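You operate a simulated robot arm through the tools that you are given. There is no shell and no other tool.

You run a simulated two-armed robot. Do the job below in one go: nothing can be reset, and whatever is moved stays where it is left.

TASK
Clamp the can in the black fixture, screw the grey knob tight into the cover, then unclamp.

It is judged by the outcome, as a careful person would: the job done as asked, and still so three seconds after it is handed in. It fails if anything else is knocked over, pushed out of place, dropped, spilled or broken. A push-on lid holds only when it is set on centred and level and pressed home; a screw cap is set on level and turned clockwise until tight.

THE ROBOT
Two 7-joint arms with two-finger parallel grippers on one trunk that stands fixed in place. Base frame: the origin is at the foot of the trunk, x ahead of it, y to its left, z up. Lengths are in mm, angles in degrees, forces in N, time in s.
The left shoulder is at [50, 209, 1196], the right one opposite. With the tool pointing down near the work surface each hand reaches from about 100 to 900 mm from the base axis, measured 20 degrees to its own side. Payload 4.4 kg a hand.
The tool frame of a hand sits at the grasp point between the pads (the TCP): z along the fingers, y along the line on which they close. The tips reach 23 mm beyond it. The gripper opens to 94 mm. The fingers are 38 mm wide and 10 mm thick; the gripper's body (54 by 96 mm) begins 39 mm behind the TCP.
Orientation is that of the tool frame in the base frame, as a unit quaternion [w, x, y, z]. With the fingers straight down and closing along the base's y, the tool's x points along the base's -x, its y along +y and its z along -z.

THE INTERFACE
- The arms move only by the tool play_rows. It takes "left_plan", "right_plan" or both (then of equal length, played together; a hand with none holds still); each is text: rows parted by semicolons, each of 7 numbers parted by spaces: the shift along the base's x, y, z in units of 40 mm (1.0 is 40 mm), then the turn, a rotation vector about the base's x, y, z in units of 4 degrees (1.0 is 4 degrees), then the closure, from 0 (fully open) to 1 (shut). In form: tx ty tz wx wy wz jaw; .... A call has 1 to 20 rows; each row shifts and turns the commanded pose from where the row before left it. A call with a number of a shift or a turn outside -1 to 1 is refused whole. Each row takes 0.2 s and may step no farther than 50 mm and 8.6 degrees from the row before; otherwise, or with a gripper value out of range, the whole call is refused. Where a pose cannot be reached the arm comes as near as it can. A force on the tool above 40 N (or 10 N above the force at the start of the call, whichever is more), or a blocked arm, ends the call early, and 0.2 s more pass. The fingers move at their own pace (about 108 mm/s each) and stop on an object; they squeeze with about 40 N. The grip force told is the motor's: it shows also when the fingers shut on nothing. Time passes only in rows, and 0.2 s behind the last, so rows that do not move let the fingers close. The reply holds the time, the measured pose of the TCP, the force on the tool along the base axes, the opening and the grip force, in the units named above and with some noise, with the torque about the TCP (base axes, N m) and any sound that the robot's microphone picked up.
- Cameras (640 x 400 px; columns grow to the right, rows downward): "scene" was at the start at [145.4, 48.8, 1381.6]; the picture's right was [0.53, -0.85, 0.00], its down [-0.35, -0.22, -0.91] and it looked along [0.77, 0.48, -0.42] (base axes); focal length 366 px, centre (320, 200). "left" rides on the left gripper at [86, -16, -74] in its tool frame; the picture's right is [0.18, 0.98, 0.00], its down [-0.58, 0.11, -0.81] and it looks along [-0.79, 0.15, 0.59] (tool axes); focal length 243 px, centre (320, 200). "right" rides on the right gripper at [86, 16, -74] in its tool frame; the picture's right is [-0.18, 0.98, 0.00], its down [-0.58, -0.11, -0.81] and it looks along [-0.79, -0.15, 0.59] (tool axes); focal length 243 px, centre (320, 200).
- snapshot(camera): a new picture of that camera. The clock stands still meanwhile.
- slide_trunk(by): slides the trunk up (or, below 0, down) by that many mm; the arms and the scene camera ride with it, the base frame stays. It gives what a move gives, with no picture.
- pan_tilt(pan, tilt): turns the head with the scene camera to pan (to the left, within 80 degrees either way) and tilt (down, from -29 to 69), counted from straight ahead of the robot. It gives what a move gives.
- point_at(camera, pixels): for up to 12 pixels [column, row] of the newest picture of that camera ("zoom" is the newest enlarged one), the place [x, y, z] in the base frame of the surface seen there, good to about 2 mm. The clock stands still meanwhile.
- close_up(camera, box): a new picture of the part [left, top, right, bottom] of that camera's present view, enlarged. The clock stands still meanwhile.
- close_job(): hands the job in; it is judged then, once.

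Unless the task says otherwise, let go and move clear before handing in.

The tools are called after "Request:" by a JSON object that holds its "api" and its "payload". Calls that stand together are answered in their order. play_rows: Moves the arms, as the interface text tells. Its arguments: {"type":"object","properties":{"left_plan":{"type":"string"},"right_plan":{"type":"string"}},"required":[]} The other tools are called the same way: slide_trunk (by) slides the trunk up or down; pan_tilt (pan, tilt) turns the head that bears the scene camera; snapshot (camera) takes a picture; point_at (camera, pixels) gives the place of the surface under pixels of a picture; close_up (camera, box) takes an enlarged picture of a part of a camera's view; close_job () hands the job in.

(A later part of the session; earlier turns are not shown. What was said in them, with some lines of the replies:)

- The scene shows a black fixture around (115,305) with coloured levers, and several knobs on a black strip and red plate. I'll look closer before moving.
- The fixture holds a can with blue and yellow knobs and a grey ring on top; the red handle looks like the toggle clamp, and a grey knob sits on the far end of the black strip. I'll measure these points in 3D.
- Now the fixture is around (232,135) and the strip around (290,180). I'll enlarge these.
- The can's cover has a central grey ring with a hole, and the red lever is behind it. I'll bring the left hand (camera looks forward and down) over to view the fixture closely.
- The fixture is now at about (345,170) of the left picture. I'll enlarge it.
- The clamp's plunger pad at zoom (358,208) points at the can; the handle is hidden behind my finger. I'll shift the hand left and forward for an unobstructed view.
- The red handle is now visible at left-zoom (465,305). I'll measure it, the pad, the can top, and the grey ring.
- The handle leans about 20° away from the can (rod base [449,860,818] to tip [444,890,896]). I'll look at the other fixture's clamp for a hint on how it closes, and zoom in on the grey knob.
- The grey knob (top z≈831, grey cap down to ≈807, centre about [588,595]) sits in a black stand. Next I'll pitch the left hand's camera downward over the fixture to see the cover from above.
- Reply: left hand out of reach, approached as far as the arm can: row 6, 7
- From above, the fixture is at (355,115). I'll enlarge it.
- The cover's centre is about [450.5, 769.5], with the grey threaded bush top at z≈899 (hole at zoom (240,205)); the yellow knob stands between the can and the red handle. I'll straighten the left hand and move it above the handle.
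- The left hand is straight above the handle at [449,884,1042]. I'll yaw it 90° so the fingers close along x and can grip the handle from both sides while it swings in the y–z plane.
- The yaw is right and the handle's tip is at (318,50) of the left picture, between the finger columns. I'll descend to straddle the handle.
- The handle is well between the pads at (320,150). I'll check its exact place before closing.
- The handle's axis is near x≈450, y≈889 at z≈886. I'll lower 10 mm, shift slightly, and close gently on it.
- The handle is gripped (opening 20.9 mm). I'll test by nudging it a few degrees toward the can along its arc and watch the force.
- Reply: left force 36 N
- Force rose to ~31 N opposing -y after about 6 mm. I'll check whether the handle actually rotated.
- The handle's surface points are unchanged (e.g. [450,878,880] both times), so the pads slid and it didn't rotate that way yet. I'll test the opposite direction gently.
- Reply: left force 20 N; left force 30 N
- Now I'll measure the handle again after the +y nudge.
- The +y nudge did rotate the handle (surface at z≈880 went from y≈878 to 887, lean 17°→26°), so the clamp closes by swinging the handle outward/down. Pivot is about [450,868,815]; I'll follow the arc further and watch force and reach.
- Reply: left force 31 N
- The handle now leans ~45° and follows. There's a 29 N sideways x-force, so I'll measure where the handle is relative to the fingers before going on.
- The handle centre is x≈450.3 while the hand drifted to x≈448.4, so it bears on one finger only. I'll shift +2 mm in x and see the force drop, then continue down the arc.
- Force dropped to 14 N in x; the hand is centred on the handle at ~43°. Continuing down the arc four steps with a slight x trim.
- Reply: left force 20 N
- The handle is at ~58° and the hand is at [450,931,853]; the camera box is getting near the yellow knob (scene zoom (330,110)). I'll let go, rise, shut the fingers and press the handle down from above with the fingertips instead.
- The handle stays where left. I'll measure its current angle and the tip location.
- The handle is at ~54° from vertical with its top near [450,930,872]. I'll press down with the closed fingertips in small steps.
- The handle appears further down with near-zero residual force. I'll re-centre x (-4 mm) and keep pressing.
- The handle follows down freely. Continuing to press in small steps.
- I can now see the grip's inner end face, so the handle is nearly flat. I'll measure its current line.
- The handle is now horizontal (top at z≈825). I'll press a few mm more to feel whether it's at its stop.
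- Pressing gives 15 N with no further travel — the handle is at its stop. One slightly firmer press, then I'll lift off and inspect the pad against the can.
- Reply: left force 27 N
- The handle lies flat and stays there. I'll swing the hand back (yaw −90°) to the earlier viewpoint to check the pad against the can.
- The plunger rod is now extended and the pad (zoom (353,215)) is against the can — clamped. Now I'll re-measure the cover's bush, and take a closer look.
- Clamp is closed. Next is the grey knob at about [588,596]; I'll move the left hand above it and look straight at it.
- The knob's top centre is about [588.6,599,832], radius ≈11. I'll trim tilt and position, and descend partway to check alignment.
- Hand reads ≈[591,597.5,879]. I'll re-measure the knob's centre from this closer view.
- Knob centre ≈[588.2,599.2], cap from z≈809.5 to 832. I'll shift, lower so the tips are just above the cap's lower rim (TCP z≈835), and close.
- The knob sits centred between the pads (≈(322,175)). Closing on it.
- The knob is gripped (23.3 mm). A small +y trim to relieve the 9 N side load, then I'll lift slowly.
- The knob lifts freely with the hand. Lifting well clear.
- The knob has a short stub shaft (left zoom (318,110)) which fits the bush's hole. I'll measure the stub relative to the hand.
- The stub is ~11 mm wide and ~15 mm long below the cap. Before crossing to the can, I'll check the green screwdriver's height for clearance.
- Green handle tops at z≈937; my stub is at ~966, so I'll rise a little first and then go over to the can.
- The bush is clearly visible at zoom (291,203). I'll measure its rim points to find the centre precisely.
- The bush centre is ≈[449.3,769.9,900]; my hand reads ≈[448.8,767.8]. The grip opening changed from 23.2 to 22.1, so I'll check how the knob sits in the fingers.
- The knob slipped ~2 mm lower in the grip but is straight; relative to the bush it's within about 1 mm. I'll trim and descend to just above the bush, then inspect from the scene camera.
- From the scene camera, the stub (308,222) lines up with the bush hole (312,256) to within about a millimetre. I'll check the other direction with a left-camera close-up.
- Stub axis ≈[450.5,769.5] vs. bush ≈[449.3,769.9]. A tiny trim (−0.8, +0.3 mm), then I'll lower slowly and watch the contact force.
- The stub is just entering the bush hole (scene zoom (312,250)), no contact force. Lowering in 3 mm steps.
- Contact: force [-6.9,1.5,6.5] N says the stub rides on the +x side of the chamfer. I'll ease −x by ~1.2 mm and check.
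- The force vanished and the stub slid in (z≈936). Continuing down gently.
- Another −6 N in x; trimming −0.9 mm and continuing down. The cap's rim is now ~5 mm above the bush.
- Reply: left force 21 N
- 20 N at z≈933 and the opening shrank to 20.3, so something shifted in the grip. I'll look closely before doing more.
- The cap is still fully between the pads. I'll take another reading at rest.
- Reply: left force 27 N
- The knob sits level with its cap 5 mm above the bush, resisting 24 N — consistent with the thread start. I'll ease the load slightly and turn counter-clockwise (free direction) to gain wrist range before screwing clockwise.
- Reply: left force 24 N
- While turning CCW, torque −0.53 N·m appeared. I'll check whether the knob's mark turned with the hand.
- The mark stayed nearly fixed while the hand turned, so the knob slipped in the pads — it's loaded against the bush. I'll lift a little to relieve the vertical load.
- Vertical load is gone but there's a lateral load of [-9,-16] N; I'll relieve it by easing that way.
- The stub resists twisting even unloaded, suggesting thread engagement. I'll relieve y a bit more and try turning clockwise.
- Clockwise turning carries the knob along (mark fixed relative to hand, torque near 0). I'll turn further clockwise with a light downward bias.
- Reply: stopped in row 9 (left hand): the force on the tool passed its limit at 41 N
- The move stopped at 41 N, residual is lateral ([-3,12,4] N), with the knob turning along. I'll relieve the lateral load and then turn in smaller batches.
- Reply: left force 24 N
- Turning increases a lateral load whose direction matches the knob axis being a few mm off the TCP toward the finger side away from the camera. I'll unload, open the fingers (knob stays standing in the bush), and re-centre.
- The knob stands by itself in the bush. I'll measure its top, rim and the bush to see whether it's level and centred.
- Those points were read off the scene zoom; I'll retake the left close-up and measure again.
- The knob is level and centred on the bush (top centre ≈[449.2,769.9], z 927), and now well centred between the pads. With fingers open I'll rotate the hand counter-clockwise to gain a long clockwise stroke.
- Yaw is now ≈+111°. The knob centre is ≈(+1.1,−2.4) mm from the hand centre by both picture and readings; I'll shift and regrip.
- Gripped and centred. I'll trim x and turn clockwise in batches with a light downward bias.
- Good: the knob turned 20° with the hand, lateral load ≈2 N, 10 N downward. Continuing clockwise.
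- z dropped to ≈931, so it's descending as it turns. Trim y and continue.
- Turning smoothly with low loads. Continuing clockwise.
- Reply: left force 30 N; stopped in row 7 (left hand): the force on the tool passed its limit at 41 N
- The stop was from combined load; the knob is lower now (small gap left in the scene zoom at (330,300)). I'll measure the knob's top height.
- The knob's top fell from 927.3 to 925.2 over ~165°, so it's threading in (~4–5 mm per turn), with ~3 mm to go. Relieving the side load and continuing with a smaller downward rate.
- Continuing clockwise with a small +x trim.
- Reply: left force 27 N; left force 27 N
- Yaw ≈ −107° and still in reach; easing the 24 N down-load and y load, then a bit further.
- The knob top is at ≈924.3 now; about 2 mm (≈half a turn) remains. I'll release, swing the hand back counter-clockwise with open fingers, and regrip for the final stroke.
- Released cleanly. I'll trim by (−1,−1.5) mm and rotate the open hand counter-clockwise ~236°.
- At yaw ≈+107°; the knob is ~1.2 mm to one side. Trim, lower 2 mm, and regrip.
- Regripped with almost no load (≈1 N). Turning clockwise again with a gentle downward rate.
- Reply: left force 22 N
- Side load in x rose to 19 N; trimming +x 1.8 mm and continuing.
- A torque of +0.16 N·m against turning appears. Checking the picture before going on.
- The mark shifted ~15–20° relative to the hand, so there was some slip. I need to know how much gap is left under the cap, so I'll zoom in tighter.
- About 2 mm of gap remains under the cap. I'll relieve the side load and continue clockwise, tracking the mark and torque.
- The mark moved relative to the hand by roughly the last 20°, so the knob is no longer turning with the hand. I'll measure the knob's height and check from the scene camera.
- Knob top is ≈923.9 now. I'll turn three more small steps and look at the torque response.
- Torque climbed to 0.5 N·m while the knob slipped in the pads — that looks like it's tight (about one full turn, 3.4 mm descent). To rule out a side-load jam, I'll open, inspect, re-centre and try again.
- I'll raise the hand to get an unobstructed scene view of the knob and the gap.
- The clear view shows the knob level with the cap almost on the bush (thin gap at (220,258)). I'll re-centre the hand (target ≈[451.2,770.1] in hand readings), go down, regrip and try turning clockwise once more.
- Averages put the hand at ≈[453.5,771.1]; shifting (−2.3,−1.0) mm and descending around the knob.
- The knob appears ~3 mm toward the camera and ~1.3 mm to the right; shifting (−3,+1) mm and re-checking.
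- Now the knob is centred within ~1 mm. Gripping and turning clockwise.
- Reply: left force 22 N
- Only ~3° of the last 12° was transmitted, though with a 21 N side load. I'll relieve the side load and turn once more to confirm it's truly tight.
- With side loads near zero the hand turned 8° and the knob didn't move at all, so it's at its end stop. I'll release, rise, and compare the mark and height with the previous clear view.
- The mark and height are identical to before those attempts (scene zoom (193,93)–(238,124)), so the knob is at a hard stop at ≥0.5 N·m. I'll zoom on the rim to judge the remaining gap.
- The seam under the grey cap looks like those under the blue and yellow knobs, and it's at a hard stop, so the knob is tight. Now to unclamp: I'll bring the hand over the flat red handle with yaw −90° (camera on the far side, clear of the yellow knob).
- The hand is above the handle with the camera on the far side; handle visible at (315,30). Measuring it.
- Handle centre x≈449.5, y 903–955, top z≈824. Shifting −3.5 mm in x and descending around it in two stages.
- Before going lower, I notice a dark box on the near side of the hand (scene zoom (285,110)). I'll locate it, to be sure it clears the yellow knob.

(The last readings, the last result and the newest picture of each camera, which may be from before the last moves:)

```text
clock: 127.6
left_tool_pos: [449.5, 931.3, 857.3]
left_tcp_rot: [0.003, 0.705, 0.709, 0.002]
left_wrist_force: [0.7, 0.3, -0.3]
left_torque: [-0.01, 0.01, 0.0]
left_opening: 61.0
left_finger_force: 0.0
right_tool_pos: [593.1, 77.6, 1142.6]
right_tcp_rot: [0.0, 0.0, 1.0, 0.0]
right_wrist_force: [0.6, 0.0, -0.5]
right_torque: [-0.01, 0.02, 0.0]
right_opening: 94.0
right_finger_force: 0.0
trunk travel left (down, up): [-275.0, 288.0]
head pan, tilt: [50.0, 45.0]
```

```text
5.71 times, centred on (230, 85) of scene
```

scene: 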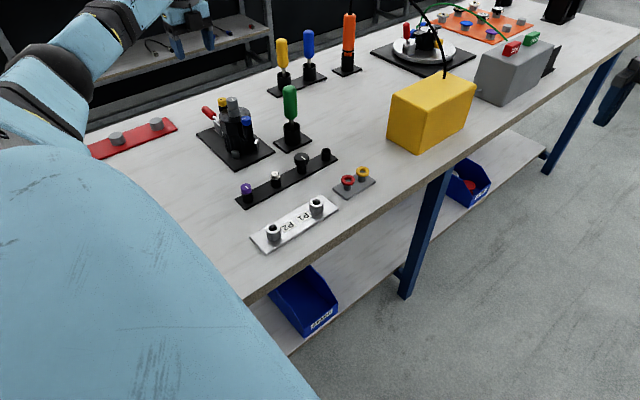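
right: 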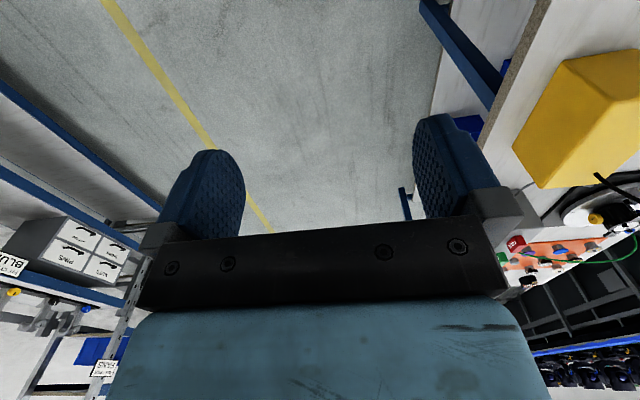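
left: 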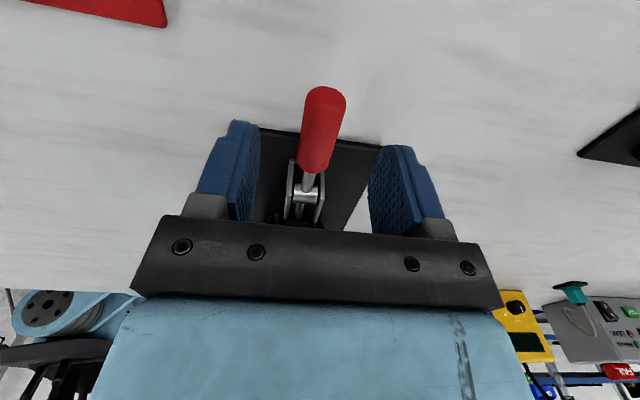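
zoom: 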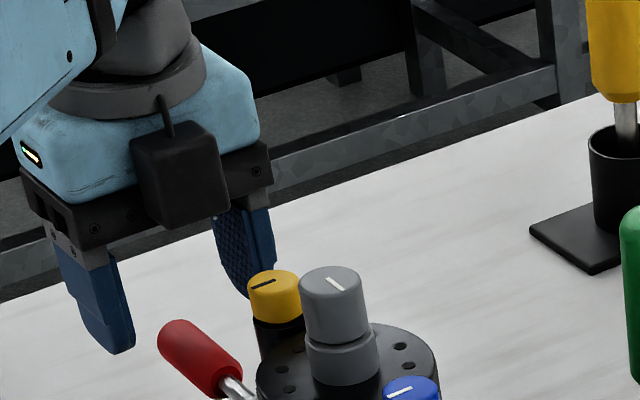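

That box's face is ~48 mm toward −y from the hand centre and 45 mm above it — it clears the yellow knob throughout the planned arc. Descending onto the handle and gripping it.

Request:
{"api": "play_rows", "payload": {"left_plan": "0 0 -0.5 0 0 0 0.35; 0 0 -0.4 0 0 0 0.35; 0 0 0 0 0 0 0.35"}}

Request:
{"api": "close_up", "payload": {"camera": "left", "box": [220, 60, 420, 220]}}

```text
clock: 128.4
left_tool_pos: [448.3, 931.5, 821.5]
left_tcp_rot: [0.002, 0.706, 0.708, 0.002]
left_wrist_force: [0.3, 0.5, 0.5]
left_torque: [0.0, 0.01, -0.03]
left_opening: 61.0
left_finger_force: 0.1
right_tool_pos: [593.2, 76.5, 1142.7]
right_tcp_rot: [0.001, -0.001, 1.0, 0.0]
right_wrist_force: [0.1, -0.4, 0.1]
right_torque: [0.0, -0.01, -0.04]
right_opening: 94.4
right_finger_force: 0.0
trunk travel left (down, up): [-275.0, 288.0]
head pan, tilt: [50.0, 45.0]
```

```text
2.50 times, centred on (320, 140) of left
```

zoom: 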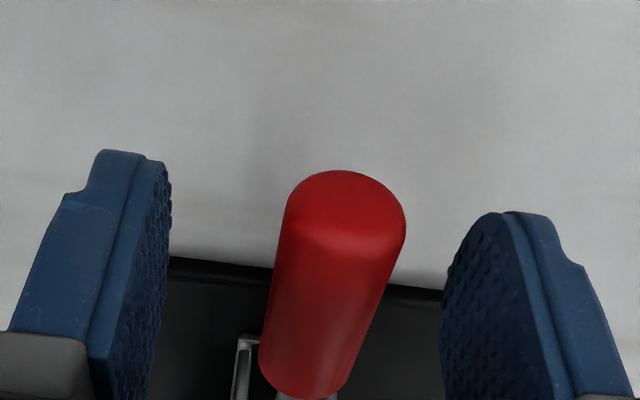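

The handle lies between the pads. Closing on it.

Request:
{"api": "play_rows", "payload": {"left_plan": "0.02 0 0 0 0 0 0.6; 0 0 0 0 0 0 0.8; 0 0 0 0 0 0 0.9; 0 0 0 0 0 0 0.9"}}

```text
clock: 129.4
left_tool_pos: [450.0, 931.7, 820.0]
left_tcp_rot: [0.003, 0.706, 0.708, 0.002]
left_wrist_force: [5.5, 2.9, 1.5]
left_torque: [-0.04, -0.07, -0.24]
left_opening: 21.1
left_finger_force: 45.4
right_tool_pos: [593.6, 78.0, 1142.2]
right_tcp_rot: [0.0, -0.001, 1.0, 0.0]
right_wrist_force: [0.6, -0.6, -0.3]
right_torque: [-0.02, 0.01, 0.0]
right_opening: 93.9
right_finger_force: 0.1
trunk travel left (down, up): [-275.0, 288.0]
head pan, tilt: [50.0, 45.0]
```

Gripped (21.1 mm). Lifting along the arc toward upright, first a few steps.

Request:
{"api": "play_rows", "payload": {"left_plan": "0.01 -0.02 0.153 0 0 0 0.9; 0 -0.03 0.138 0 0 0 0.9; 0 -0.042 0.132 0 0 0 0.9; 0 -0.053 0.128 0 0 0 0.9; 0 0 0 0 0 0 0.9"}}

Request:
{"api": "close_up", "payload": {"camera": "scene", "box": [160, 50, 270, 160]}}

```text
clock: 130.6
left_tool_pos: [449.0, 926.4, 839.0]
left_tcp_rot: [0.002, 0.705, 0.709, 0.0]
left_wrist_force: [-15.5, 9.4, -19.2]
left_torque: [1.13, 0.39, -1.59]
left_opening: 20.7
left_finger_force: 44.7
right_tool_pos: [594.0, 81.2, 1142.5]
right_tcp_rot: [0.0, 0.0, 1.0, -0.001]
right_wrist_force: [0.8, -0.5, 0.1]
right_torque: [-0.02, -0.01, 0.0]
right_opening: 93.7
right_finger_force: 0.0
trunk travel left (down, up): [-275.0, 288.0]
head pan, tilt: [50.0, 45.0]
```

```text
3.64 times, centred on (215, 105) of scene
```

zoom: 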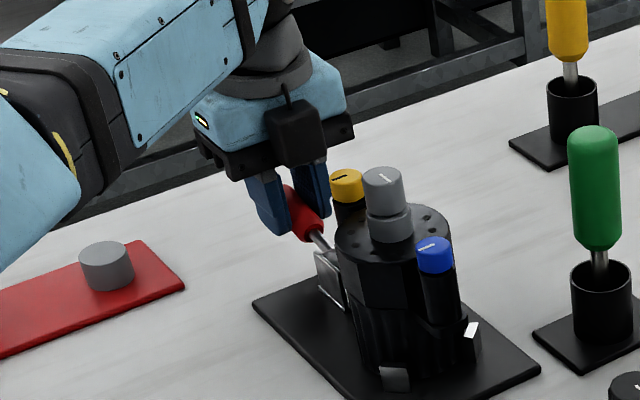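

The handle is rising. There's a −15 N x load, so I'll trim −x 1 mm and continue along the arc.

Request:
{"api": "play_rows", "payload": {"left_plan": "-0.03 -0.065 0.125 0 0 0 0.9; 0 -0.075 0.118 0 0 0 0.9; 0 -0.085 0.11 0 0 0 0.9; 0 0 0 0 0 0 0.9"}}

Request:
{"api": "play_rows", "payload": {"left_plan": "0 -0.093 0.105 0 0 0 0.9; 0 -0.105 0.093 0 0 0 0.9; 0 0 0 0 0 0 0.9"}}

Request:
{"api": "close_up", "payload": {"camera": "scene", "box": [160, 50, 270, 160]}}

```text
clock: 131.6
left_tool_pos: [450.0, 917.1, 855.1]
left_tcp_rot: [0.003, 0.705, 0.709, 0.003]
left_wrist_force: [-4.9, 24.0, -0.7]
left_torque: [1.06, 0.49, -0.85]
left_opening: 20.9
left_finger_force: 45.1
right_tool_pos: [593.0, 79.1, 1143.0]
right_tcp_rot: [0.0, 0.0, 1.0, -0.001]
right_wrist_force: [-0.7, -0.9, 0.0]
right_torque: [-0.01, -0.01, 0.01]
right_opening: 94.0
right_finger_force: 0.1
trunk travel left (down, up): [-275.0, 288.0]
head pan, tilt: [50.0, 45.0]
```

```text
clock: 132.4
left_tool_pos: [450.7, 908.6, 862.5]
left_tcp_rot: [0.003, 0.705, 0.709, 0.002]
left_wrist_force: [10.3, 25.6, 1.4]
left_torque: [1.1, -0.12, -0.38]
left_opening: 20.9
left_finger_force: 45.4
right_tool_pos: [594.1, 79.2, 1141.4]
right_tcp_rot: [-0.001, 0.0, 1.0, -0.001]
right_wrist_force: [-0.8, -0.1, -0.1]
right_torque: [0.0, 0.02, 0.01]
right_opening: 94.2
right_finger_force: 0.0
trunk travel left (down, up): [-275.0, 288.0]
head pan, tilt: [50.0, 45.0]
```

```text
3.64 times, centred on (215, 105) of scene
```

zoom: 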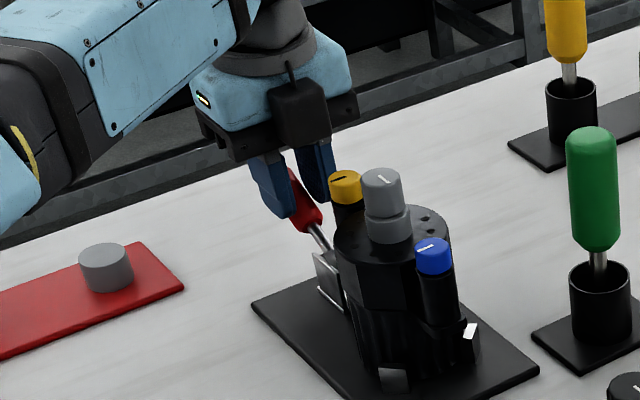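

The handle is at ~42°. Continuing toward upright.

Request:
{"api": "play_rows", "payload": {"left_plan": "0 -0.11 0.085 0 0 0 0.9; 0 -0.118 0.075 0 0 0 0.9; 0 0 0 0 0 0 0.9"}}

Request:
{"api": "play_rows", "payload": {"left_plan": "0 -0.125 0.06 0 0 0 0.9; 0 -0.1 0.045 0 0 0 0.9; 0 0 0 0 0 0 0.9"}}

Request:
{"api": "close_up", "payload": {"camera": "scene", "box": [180, 60, 260, 150]}}

Request:
{"api": "close_up", "payload": {"camera": "left", "box": [220, 60, 420, 220]}}

```text
clock: 133.2
left_tool_pos: [450.5, 897.4, 870.1]
left_tcp_rot: [0.003, 0.705, 0.709, 0.001]
left_wrist_force: [21.2, 14.7, -0.3]
left_torque: [0.78, -0.6, -0.34]
left_opening: 19.9
left_finger_force: 44.3
right_tool_pos: [594.1, 78.1, 1142.0]
right_tcp_rot: [-0.001, 0.0, 1.0, -0.001]
right_wrist_force: [-0.2, 0.9, 0.7]
right_torque: [0.02, 0.0, 0.0]
right_opening: 93.9
right_finger_force: 0.2
trunk travel left (down, up): [-275.0, 288.0]
head pan, tilt: [50.0, 45.0]
```

```text
clock: 134.0
left_tool_pos: [448.0, 889.1, 876.9]
left_tcp_rot: [0.003, 0.706, 0.709, 0.002]
left_wrist_force: [-0.6, -0.7, -0.3]
left_torque: [-0.01, 0.05, 0.02]
left_opening: 9.5
left_finger_force: 0.0
right_tool_pos: [593.5, 77.4, 1142.3]
right_tcp_rot: [0.0, 0.001, 1.0, 0.0]
right_wrist_force: [0.5, -0.2, -1.1]
right_torque: [-0.02, 0.0, 0.01]
right_opening: 94.2
right_finger_force: 0.2
trunk travel left (down, up): [-275.0, 288.0]
head pan, tilt: [50.0, 45.0]
```

```text
4.44 times, centred on (220, 105) of scene
```

zoom: 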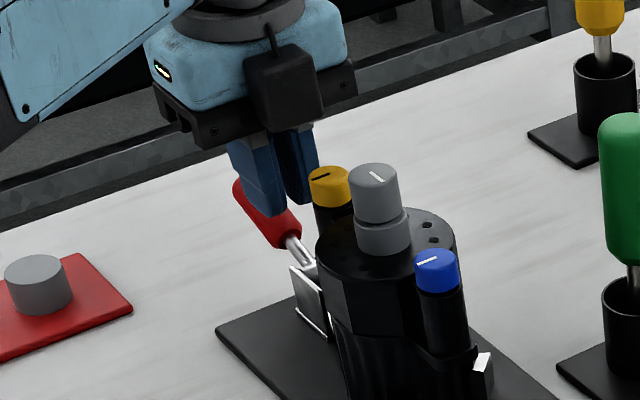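

```text
2.50 times, centred on (320, 140) of left
```

zoom: 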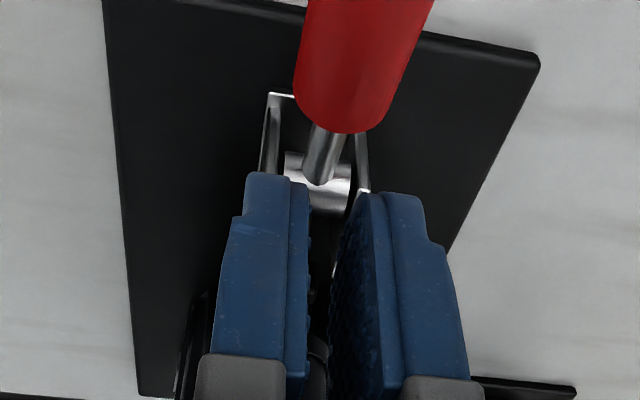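

The pads slid off the handle (opening 9.5 mm); the handle stayed part-way up. I'll raise the hand, then measure the handle's angle.

Request:
{"api": "play_rows", "payload": {"left_plan": "0 0 0.8 0 0 0 0.9; 0 0 1 0 0 0 0.4; 0 0.3 0.5 0 0 0 0.35; 0 0.5 0 0 0 0 0.35; 0 0 0 0 0 0 0.35"}}

Request:
{"api": "snapshot", "payload": {"camera": "left"}}

Request:
{"api": "close_up", "payload": {"camera": "left", "box": [250, 0, 390, 130]}}

```text
clock: 135.2
left_tool_pos: [450.1, 922.9, 968.7]
left_tcp_rot: [0.002, 0.706, 0.708, 0.002]
left_wrist_force: [-0.4, -0.2, -0.2]
left_torque: [-0.01, -0.02, -0.05]
left_opening: 61.1
left_finger_force: 0.2
right_tool_pos: [594.1, 77.9, 1142.8]
right_tcp_rot: [-0.001, 0.0, 1.0, 0.0]
right_wrist_force: [-0.7, 0.0, 0.4]
right_torque: [-0.03, 0.01, 0.01]
right_opening: 94.0
right_finger_force: 0.1
trunk travel left (down, up): [-275.0, 288.0]
head pan, tilt: [50.0, 45.0]
```

```text
taken
```

left: 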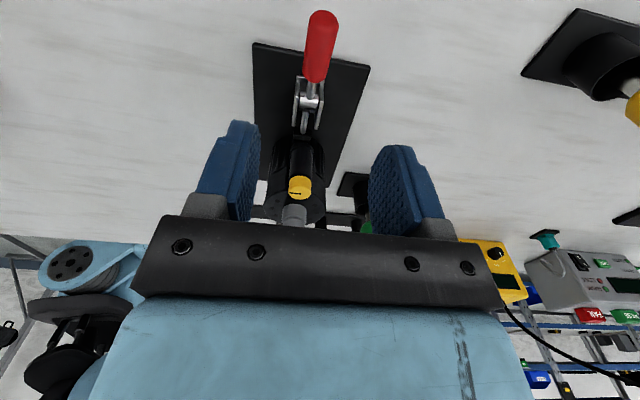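

```text
3.08 times, centred on (320, 65) of left
```

zoom: 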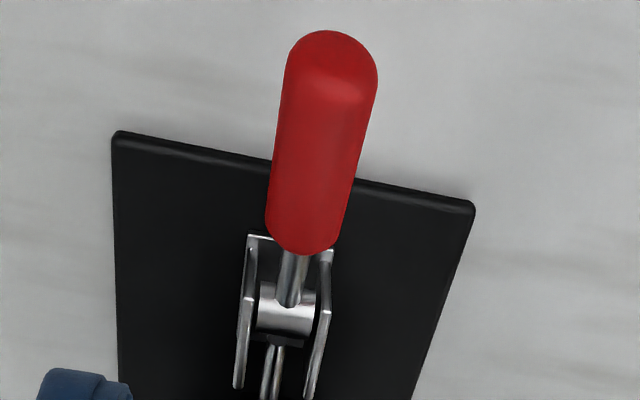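

Request:
{"api": "point_at", "payload": {"camera": "zoom", "pixels": [[332, 45], [330, 70], [325, 100], [318, 140], [310, 190], [305, 235], [292, 275], [280, 315], [270, 370]]}}

Request:
{"api": "close_up", "payload": {"camera": "scene", "box": [190, 80, 270, 160]}}

```text
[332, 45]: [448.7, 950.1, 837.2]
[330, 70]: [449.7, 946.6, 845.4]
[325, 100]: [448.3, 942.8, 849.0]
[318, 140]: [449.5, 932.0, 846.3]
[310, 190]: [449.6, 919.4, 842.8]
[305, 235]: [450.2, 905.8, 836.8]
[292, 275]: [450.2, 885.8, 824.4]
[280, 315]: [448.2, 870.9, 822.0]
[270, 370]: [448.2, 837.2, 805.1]
```

```text
5.00 times, centred on (230, 120) of scene
```

zoom: 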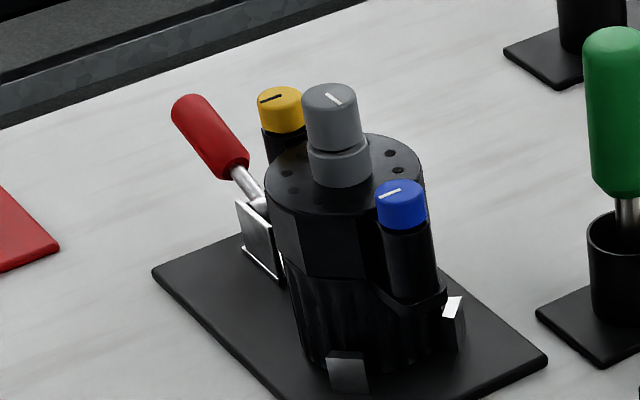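

The handle only came up to ~18° above horizontal (72° from vertical); the pads had slipped because it had to pivot inside the grip. I'll regrip and this time rotate the hand together with the handle in stages. First, descend onto it.

Request:
{"api": "play_rows", "payload": {"left_plan": "-0.01 0.2 -1 0 0 0 0.35; 0 0 -1 0 0 0 0.35; 0 0 -0.9 0 0 0 0.35; 0 0 -0.4 0 0 0 0.35; 0 0 0 0 0 0 0.35"}}

Request:
{"api": "close_up", "payload": {"camera": "left", "box": [220, 60, 420, 220]}}

```text
clock: 136.4
left_tool_pos: [451.1, 927.8, 833.9]
left_tcp_rot: [0.002, 0.706, 0.708, 0.003]
left_wrist_force: [0.0, -0.5, -0.1]
left_torque: [0.04, -0.01, 0.01]
left_opening: 61.3
left_finger_force: 0.1
right_tool_pos: [593.5, 77.3, 1142.7]
right_tcp_rot: [0.0, 0.0, 1.0, 0.0]
right_wrist_force: [-0.6, 0.5, -0.3]
right_torque: [0.01, 0.01, 0.02]
right_opening: 93.8
right_finger_force: 0.1
trunk travel left (down, up): [-275.0, 288.0]
head pan, tilt: [50.0, 45.0]
```

```text
2.50 times, centred on (320, 140) of left
```

zoom: 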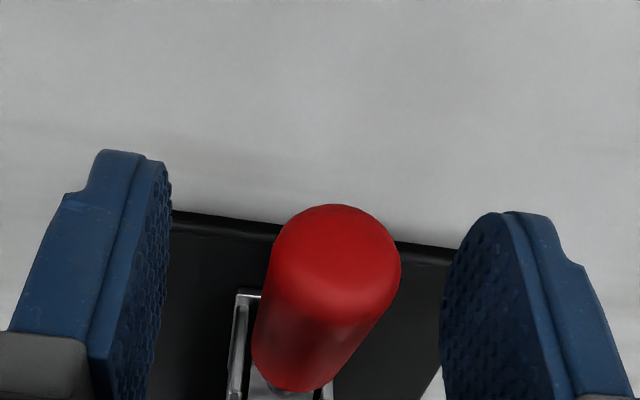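

The hand is right on the handle's axis. Closing, then rotating the hand with the handle.

Request:
{"api": "play_rows", "payload": {"left_plan": "0 0 0 0 0 0 0.6; 0 0 0 0 0 0 0.8; 0 0 0 0 0 0 0.95; 0 0 0 0 0 0 0.95"}}

Request:
{"api": "play_rows", "payload": {"left_plan": "0 -0.0395 0.108 1 0 0 0.95; 0 -0.0468 0.105 1 0 0 0.95; 0 -0.054 0.102 1 0 0 0.95; 0 0 0 0 0 0 0.95"}}

Request:
{"api": "close_up", "payload": {"camera": "scene", "box": [180, 60, 260, 150]}}

```text
clock: 137.4
left_tool_pos: [450.5, 928.2, 835.2]
left_tcp_rot: [0.003, 0.706, 0.708, 0.003]
left_wrist_force: [-3.7, -2.8, -1.3]
left_torque: [-0.03, 0.22, -0.65]
left_opening: 21.3
left_finger_force: 44.5
right_tool_pos: [593.2, 75.3, 1142.9]
right_tcp_rot: [0.0, 0.0, 1.0, 0.0]
right_wrist_force: [-0.8, 0.8, 0.2]
right_torque: [-0.03, 0.01, 0.01]
right_opening: 93.9
right_finger_force: 0.1
trunk travel left (down, up): [-275.0, 288.0]
head pan, tilt: [50.0, 45.0]
```

```text
clock: 138.4
left_tool_pos: [450.2, 922.7, 847.1]
left_tcp_rot: [-0.071, 0.702, 0.705, 0.076]
left_wrist_force: [-14.4, -11.8, -7.2]
left_torque: [0.04, 0.34, -0.65]
left_opening: 21.3
left_finger_force: 45.1
right_tool_pos: [593.0, 76.6, 1142.2]
right_tcp_rot: [0.0, 0.0, 1.0, 0.0]
right_wrist_force: [0.1, 0.3, 0.1]
right_torque: [0.03, -0.03, -0.03]
right_opening: 93.8
right_finger_force: 0.1
trunk travel left (down, up): [-275.0, 288.0]
head pan, tilt: [50.0, 45.0]
```

```text
4.44 times, centred on (220, 105) of scene
```

zoom: 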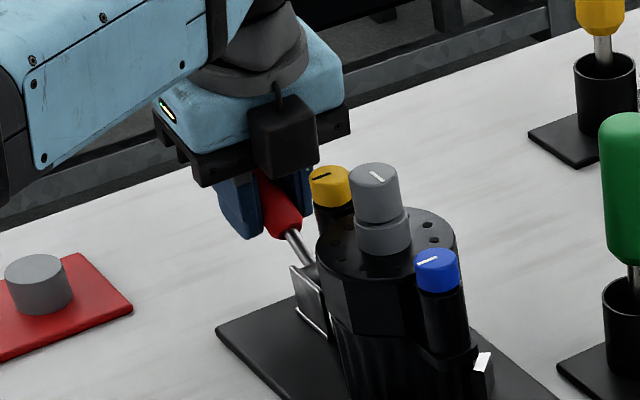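

Working: the handle follows with low torque. Trimming x and continuing two more steps.

Request:
{"api": "play_rows", "payload": {"left_plan": "-0.025 -0.075 0.095 1 0 0 0.95; 0 -0.075 0.09 1 0 0 0.95; 0 -0.075 0.085 1 0 0 0.95; 0 0 0 0 0 0 0.95"}}

Request:
{"api": "close_up", "payload": {"camera": "scene", "box": [180, 60, 260, 150]}}

Request:
{"api": "close_up", "payload": {"camera": "left", "box": [220, 60, 420, 220]}}

```text
clock: 139.4
left_tool_pos: [450.0, 914.8, 856.2]
left_tcp_rot: [-0.144, 0.691, 0.692, 0.15]
left_wrist_force: [2.0, -7.9, -8.7]
left_torque: [0.06, 0.31, -0.41]
left_opening: 21.2
left_finger_force: 44.6
right_tool_pos: [594.3, 77.1, 1142.0]
right_tcp_rot: [0.001, 0.0, 1.0, -0.001]
right_wrist_force: [0.1, 0.2, -0.8]
right_torque: [0.0, -0.01, 0.03]
right_opening: 94.0
right_finger_force: 0.1
trunk travel left (down, up): [-275.0, 288.0]
head pan, tilt: [50.0, 45.0]
```

```text
4.44 times, centred on (220, 105) of scene
```

zoom: 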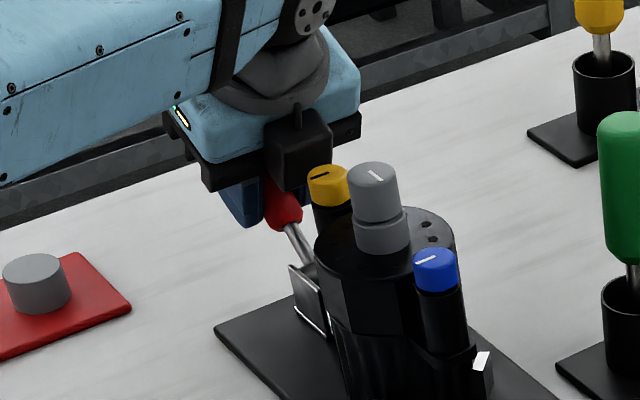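

```text
2.50 times, centred on (320, 140) of left
```

zoom: 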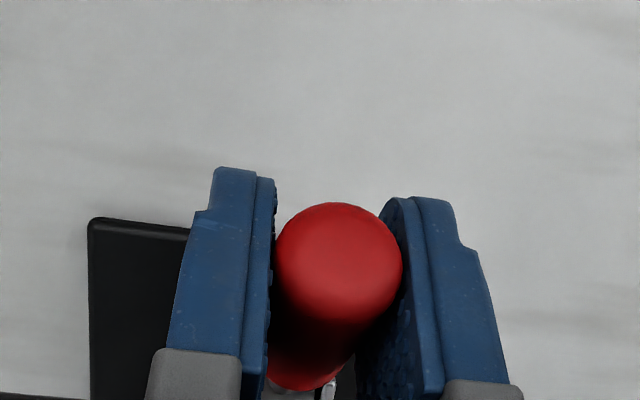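

The handle is at ~48° with the hand tilted 24°, the near-side box about 17 mm from the yellow knob. I'll open, tilt back, and regrip for the next stage.

Request:
{"api": "play_rows", "payload": {"left_plan": "0 0 0 0 0 0 0.6; 0 0 0 0 0 0 0.4; 0 0 0 -1 0 0 0.4; 0 0 0 -1 0 0 0.4; 0 0 0 -1 0 0 0.4; 0 0 0 -1 0 0 0.4; 0 0 0 -1 0 0 0.4; 0 0 0 -1 0 0 0.4; 0 0 0 -1 0 0 0.4; 0 0 0 0 0 0 0.4"}}

Request:
{"api": "close_up", "payload": {"camera": "scene", "box": [180, 60, 260, 150]}}

Request:
{"api": "close_up", "payload": {"camera": "left", "box": [220, 60, 420, 220]}}

Request:
{"api": "point_at", "payload": {"camera": "zoom", "pixels": [[320, 250], [320, 290], [310, 330], [300, 370]]}}

```text
clock: 141.6
left_tool_pos: [448.7, 915.0, 858.2]
left_tcp_rot: [0.028, 0.706, 0.708, -0.023]
left_wrist_force: [-0.8, 0.0, -0.4]
left_torque: [-0.03, -0.06, 0.0]
left_opening: 56.3
left_finger_force: 0.0
right_tool_pos: [593.8, 77.4, 1142.7]
right_tcp_rot: [0.0, -0.001, 1.0, 0.0]
right_wrist_force: [-0.1, -0.3, -0.8]
right_torque: [0.01, 0.0, 0.03]
right_opening: 94.2
right_finger_force: 0.0
trunk travel left (down, up): [-275.0, 288.0]
head pan, tilt: [50.0, 45.0]
```

```text
4.44 times, centred on (220, 105) of scene
```

zoom: 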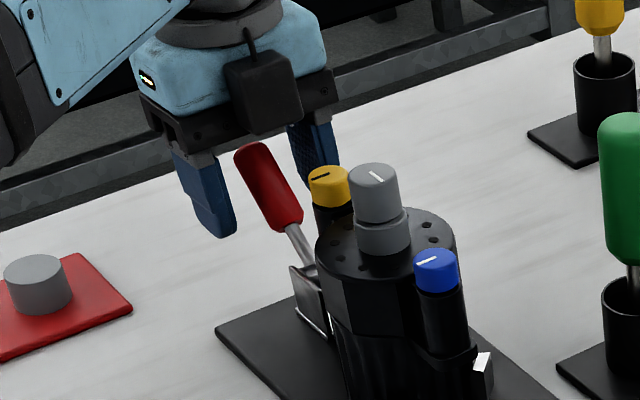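

```text
2.50 times, centred on (320, 140) of left
```

zoom: 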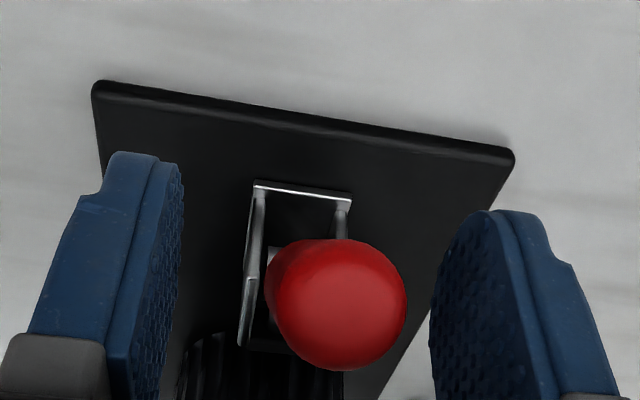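

```text
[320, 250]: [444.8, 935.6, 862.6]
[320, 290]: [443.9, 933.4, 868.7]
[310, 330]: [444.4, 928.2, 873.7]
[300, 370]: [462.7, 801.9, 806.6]
```

The handle is at ~49°. Regripping and moving the next stage with the hand rotating 16°.

Request:
{"api": "play_rows", "payload": {"left_plan": "0.02 0.04 0 0 0 0 0.6; 0 0 0 0 0 0 0.8; 0 0 0 0 0 0 0.95; 0 0 0 0 0 0 0.95"}}

Request:
{"api": "play_rows", "payload": {"left_plan": "0 -0.075 0.078 1 0 0 0.95; 0 -0.08 0.075 1 0 0 0.95; 0 -0.085 0.068 1 0 0 0.95; 0 -0.09 0.063 1 0 0 0.95; 0 0 0 0 0 0 0.95"}}

Request:
{"api": "close_up", "payload": {"camera": "scene", "box": [180, 60, 260, 150]}}

```text
clock: 142.6
left_tool_pos: [450.2, 915.5, 857.6]
left_tcp_rot: [0.027, 0.705, 0.708, -0.022]
left_wrist_force: [1.7, 2.1, 0.3]
left_torque: [0.03, 0.79, -0.94]
left_opening: 21.3
left_finger_force: 45.3
right_tool_pos: [594.3, 76.9, 1141.4]
right_tcp_rot: [0.0, 0.0, 1.0, 0.0]
right_wrist_force: [-0.7, 1.1, -0.3]
right_torque: [-0.04, -0.01, 0.0]
right_opening: 93.9
right_finger_force: 0.2
trunk travel left (down, up): [-275.0, 288.0]
head pan, tilt: [50.0, 45.0]
```

```text
clock: 143.8
left_tool_pos: [450.2, 902.3, 869.0]
left_tcp_rot: [-0.072, 0.703, 0.704, 0.077]
left_wrist_force: [12.6, -4.2, 2.3]
left_torque: [-0.39, 0.79, -0.67]
left_opening: 21.1
left_finger_force: 44.8
right_tool_pos: [596.1, 76.7, 1141.7]
right_tcp_rot: [-0.001, 0.0, 1.0, 0.0]
right_wrist_force: [0.6, 0.4, 0.1]
right_torque: [0.0, 0.02, 0.01]
right_opening: 93.8
right_finger_force: 0.1
trunk travel left (down, up): [-275.0, 288.0]
head pan, tilt: [50.0, 45.0]
```

```text
4.44 times, centred on (220, 105) of scene
```

zoom: 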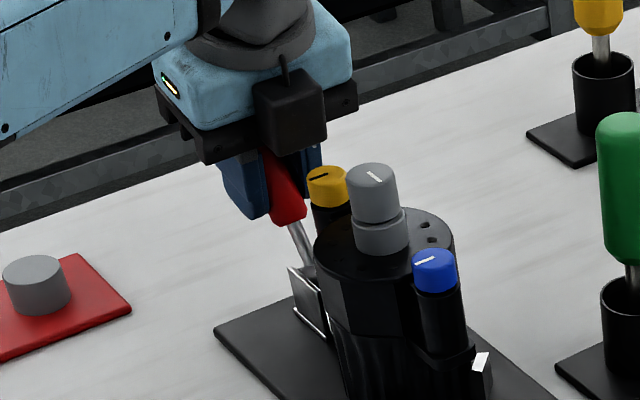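

The handle is at ~33°. One more stage: open, tilt back 16°, regrip, and bring it to its rest position.

Request:
{"api": "play_rows", "payload": {"left_plan": "0 0 0 0 0 0 0.6; 0 0 0 0 0 0 0.4; 0 0 0 -1 0 0 0.4; 0 0 0 -1 0 0 0.4; 0 0 0 -1 0 0 0.4; 0 0 0 -1 0 0 0.4; 0 0.03 0 0 0 0 0.5; 0 0 0 0 0 0 0.7; 0 0 0 0 0 0 0.95; 0 0 0 0 0 0 0.95"}}

Request:
{"api": "play_rows", "payload": {"left_plan": "0 -0.096 0.0565 1 0 0 0.95; 0 -0.1 0.05 1 0 0 0.95; 0 -0.103 0.0425 1 0 0 0.95; 0 0 0 0 0 0 0.95"}}

Request:
{"api": "close_up", "payload": {"camera": "scene", "box": [180, 60, 260, 150]}}

```text
clock: 146.0
left_tool_pos: [450.2, 904.1, 869.6]
left_tcp_rot: [0.028, 0.705, 0.708, -0.023]
left_wrist_force: [13.3, 2.6, 4.4]
left_torque: [0.01, 1.1, -0.79]
left_opening: 21.0
left_finger_force: 45.0
right_tool_pos: [593.3, 77.4, 1142.2]
right_tcp_rot: [-0.001, 0.0, 1.0, 0.0]
right_wrist_force: [0.9, -0.9, -0.3]
right_torque: [0.0, 0.01, 0.0]
right_opening: 94.2
right_finger_force: 0.1
trunk travel left (down, up): [-275.0, 288.0]
head pan, tilt: [50.0, 45.0]
```

```text
clock: 147.0
left_tool_pos: [449.5, 890.6, 875.9]
left_tcp_rot: [-0.047, 0.704, 0.707, 0.051]
left_wrist_force: [8.6, -13.6, 1.5]
left_torque: [-0.89, 1.22, -0.45]
left_opening: 21.2
left_finger_force: 45.4
right_tool_pos: [593.6, 75.7, 1141.6]
right_tcp_rot: [-0.001, 0.0, 1.0, 0.001]
right_wrist_force: [0.7, -0.4, 0.4]
right_torque: [0.0, -0.02, 0.0]
right_opening: 94.0
right_finger_force: 0.1
trunk travel left (down, up): [-275.0, 288.0]
head pan, tilt: [50.0, 45.0]
```

```text
4.44 times, centred on (220, 105) of scene
```

zoom: 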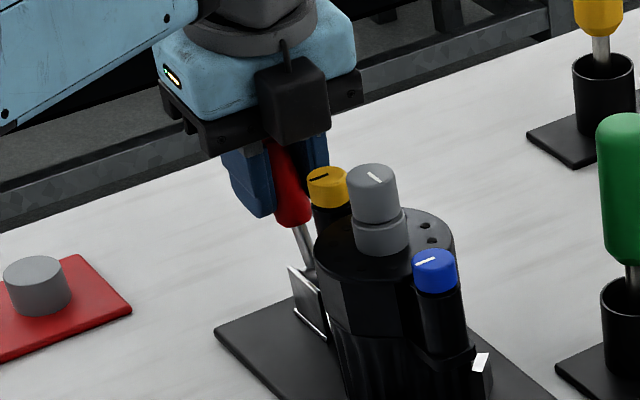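

The handle is near its original lean. One more small pull to reach the stop.

Request:
{"api": "play_rows", "payload": {"left_plan": "0 -0.1 0.03 0.7 0 0 0.95; 0 -0.06 0.015 0.3 0 0 0.95; 0 0 0 0 0 0 0.95"}}

Request:
{"api": "close_up", "payload": {"camera": "scene", "box": [180, 60, 260, 150]}}

```text
clock: 147.8
left_tool_pos: [450.5, 887.0, 877.3]
left_tcp_rot: [-0.073, 0.702, 0.705, 0.077]
left_wrist_force: [19.3, 25.1, 4.6]
left_torque: [-0.62, 1.24, -0.24]
left_opening: 21.4
left_finger_force: 45.5
right_tool_pos: [594.8, 78.3, 1140.4]
right_tcp_rot: [0.0, 0.0, 1.0, -0.001]
right_wrist_force: [0.6, -0.1, -0.2]
right_torque: [-0.02, -0.03, 0.01]
right_opening: 93.8
right_finger_force: 0.1
trunk travel left (down, up): [-275.0, 288.0]
head pan, tilt: [50.0, 45.0]
```

```text
4.44 times, centred on (220, 105) of scene
```

zoom: 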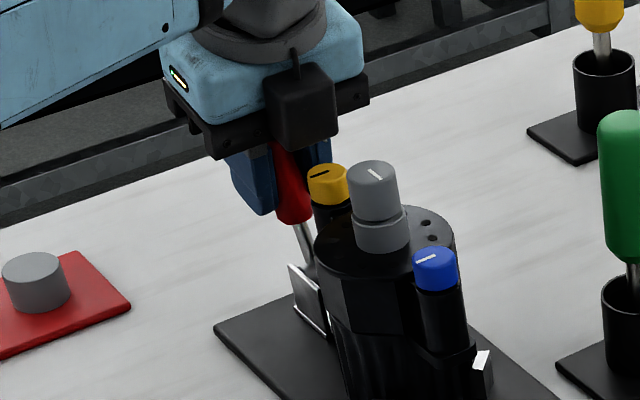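

Resistance of 25 N shows the handle is back at its stop. I'll ease the tension, open, and rise straight up.

Request:
{"api": "play_rows", "payload": {"left_plan": "0 0.04 0 0 0 0 0.95; 0 0 0 0 0 0 0.6; 0 0 0 0 0 0 0.4; 0 0 0 0 0 0 0.3; 0 0 0.5 0 0 0 0.3; 0 0 1 0 0 0 0.3; 0 0 1 -1 0 0 0.3; 0 0 0 -1 0 0 0.3; 0 0 0 -1 0 0 0.3; 0 0 0 0 0 0 0.3"}}

Request:
{"api": "close_up", "payload": {"camera": "scene", "box": [180, 60, 280, 160]}}

Request:
{"api": "close_up", "payload": {"camera": "left", "box": [230, 0, 410, 200]}}

```text
clock: 150.0
left_tool_pos: [448.0, 887.2, 978.2]
left_tcp_rot: [0.003, 0.706, 0.709, 0.003]
left_wrist_force: [-0.2, 0.3, -0.2]
left_torque: [-0.01, 0.0, 0.01]
left_opening: 65.6
left_finger_force: 0.0
right_tool_pos: [591.8, 77.2, 1143.5]
right_tcp_rot: [0.0, 0.0, 1.0, 0.0]
right_wrist_force: [0.0, 0.3, 0.2]
right_torque: [0.05, 0.01, 0.01]
right_opening: 94.2
right_finger_force: 0.0
trunk travel left (down, up): [-275.0, 288.0]
head pan, tilt: [50.0, 45.0]
```

```text
4.00 times, centred on (230, 110) of scene
```

zoom: 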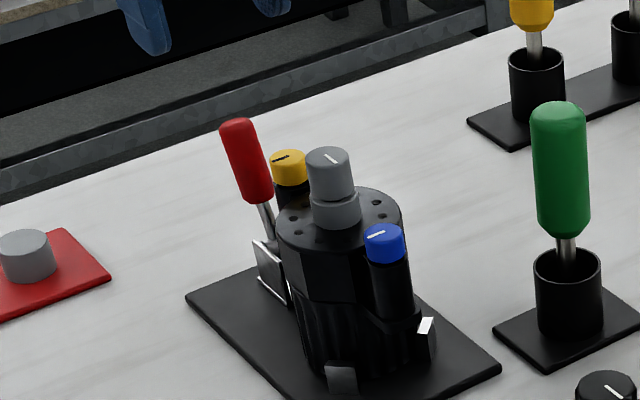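

```text
2.00 times, centred on (320, 100) of left
```

zoom: 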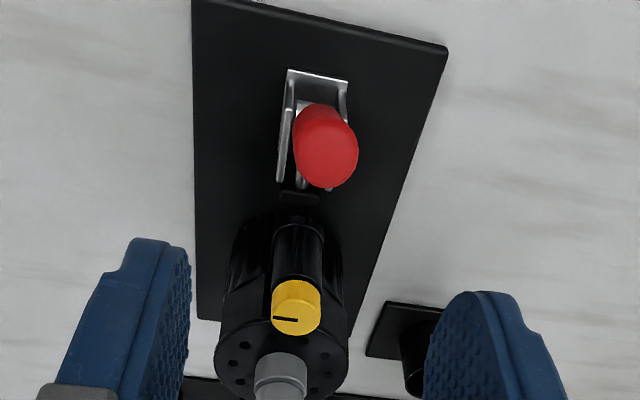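

The handle is upright again and the pad (left zoom (298,197)) looks retracted from the can. Let me measure to confirm.

Request:
{"api": "point_at", "payload": {"camera": "zoom", "pixels": [[325, 130], [330, 160], [335, 180], [298, 197], [298, 192], [298, 205], [298, 220], [318, 115], [295, 300], [280, 370]]}}

Request:
{"api": "close_up", "payload": {"camera": "scene", "box": [205, 80, 245, 120]}}

Request:
{"api": "point_at", "payload": {"camera": "zoom", "pixels": [[210, 150], [215, 200], [225, 250], [240, 300], [250, 330], [200, 115]]}}

```text
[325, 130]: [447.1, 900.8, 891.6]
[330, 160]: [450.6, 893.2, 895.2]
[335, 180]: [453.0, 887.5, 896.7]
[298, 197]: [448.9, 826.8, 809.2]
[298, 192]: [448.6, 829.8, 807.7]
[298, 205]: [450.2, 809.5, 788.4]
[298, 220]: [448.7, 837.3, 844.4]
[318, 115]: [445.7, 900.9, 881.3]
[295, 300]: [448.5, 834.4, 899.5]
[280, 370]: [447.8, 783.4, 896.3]
```

```text
10.00 times, centred on (225, 100) of scene
```

zoom: 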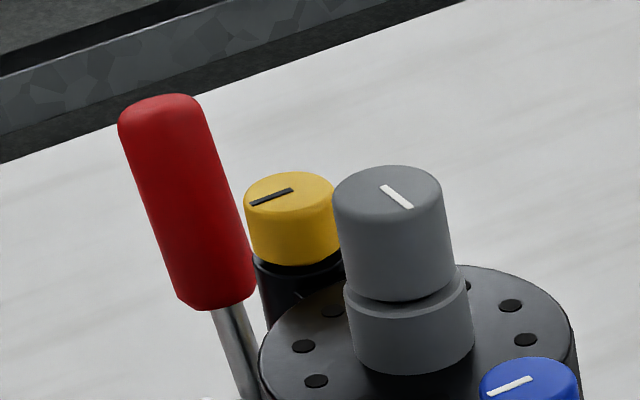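

```text
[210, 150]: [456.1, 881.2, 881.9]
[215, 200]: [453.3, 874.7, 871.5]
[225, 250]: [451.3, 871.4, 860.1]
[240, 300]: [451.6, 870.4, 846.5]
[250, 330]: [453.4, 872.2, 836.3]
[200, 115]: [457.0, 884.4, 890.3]
```

Handle is back at its initial place (y≈878 at z≈878, as at the start), the pad is back at y≈827 with the base plate visible between pad and can, and the knob is unchanged. Now I'll move the hand clear.

Request:
{"api": "play_rows", "payload": {"left_plan": "0 0 1 0 0 0 0.3; 0 0 1 0 0 0 0.3; -0.1 -1 0.3 0 0 0 0; -0.1 -1 0.3 0 0 0 0; -0.1 -1 0.3 0 0 0 0; -0.1 -1 0.3 0 0 0 0; -0.1 -1 0.3 0 0 0 0; -0.1 -1 0.3 0 0 0 0; -0.1 -1 0.3 0 0 0 0; 0 0 0 0 0 0 0"}}

Request:
{"api": "snapshot", "payload": {"camera": "scene"}}

Request:
{"api": "snapshot", "payload": {"camera": "left"}}

```text
clock: 152.2
left_tool_pos: [422.3, 607.1, 1139.6]
left_tcp_rot: [0.004, 0.705, 0.709, 0.001]
left_wrist_force: [0.6, -0.4, 0.4]
left_torque: [-0.01, -0.01, -0.01]
left_opening: 93.9
left_finger_force: 0.0
right_tool_pos: [595.0, 77.9, 1142.6]
right_tcp_rot: [0.0, 0.0, 1.0, 0.0]
right_wrist_force: [0.1, 0.4, 0.0]
right_torque: [0.02, -0.02, 0.02]
right_opening: 94.1
right_finger_force: 0.0
trunk travel left (down, up): [-275.0, 288.0]
head pan, tilt: [50.0, 45.0]
```

```text
taken
```

scene: 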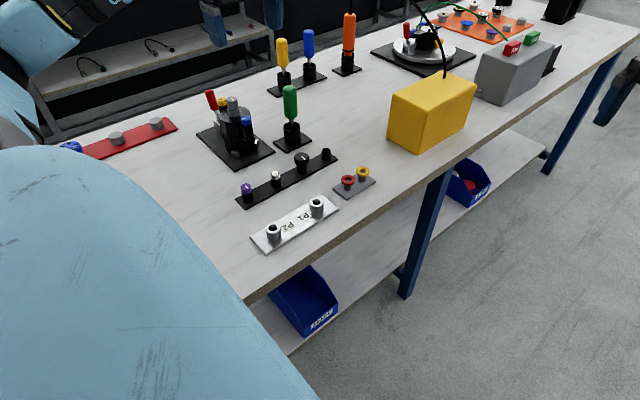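

```text
taken
```

left: 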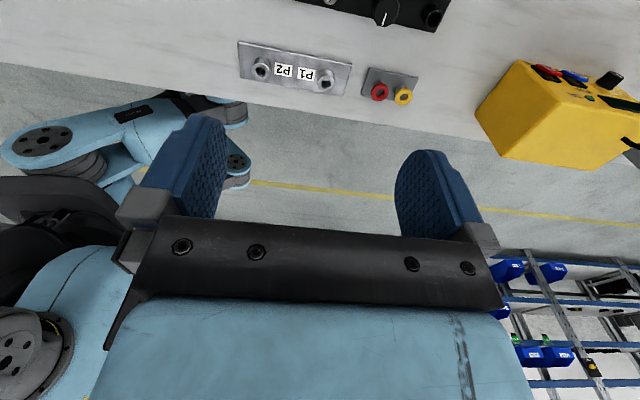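

Everything else is undisturbed, both hands are clear, and the knob's mark points the same way (−y) as when it first engaged: exactly one full turn to a hard stop, so it's tight. One last look at the result, then I'll hand in.

Request:
{"api": "close_up", "payload": {"camera": "scene", "box": [190, 80, 280, 170]}}

```text
4.44 times, centred on (235, 125) of scene
```

zoom: 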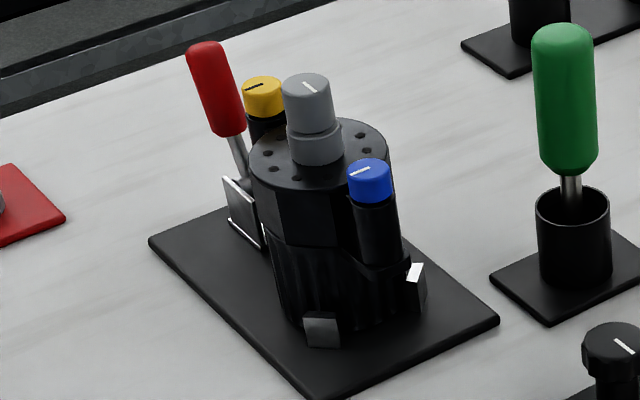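

The picture shows the grey knob (310,110) seated upright in the cover's bush and the red clamp handle (215,90) back at its open lean. The can, fixture and neighbouring items are where they started, so I'm handing in.

Request:
{"api": "close_job", "payload": {}}

```text
The job is handed in.
```

The grey knob is screwed tight into the cover, the clamp is open again, and I've handed the job in.

- **Clamp:** Swinging the red handle outward and flat pushed the pad up against the can.
- **Knob:** I took the grey knob from its stand and set it level in the grey bush at the centre of the cover. It turned clockwise about one full turn to a hard stop. At about 0.5 N·m my fingers slipped on it rather than turning it further. A gap of about 1–2 mm shows under the cap; the blue and yellow knobs have a similar seam.
- **Unclamp:** On the first lift my fingers slid off the handle partway up, so I regripped and raised it in stages. It is back at its original lean, and the pad stands clear of the can.

In the last pictures nothing else on the bench looks moved, and both hands are clear.
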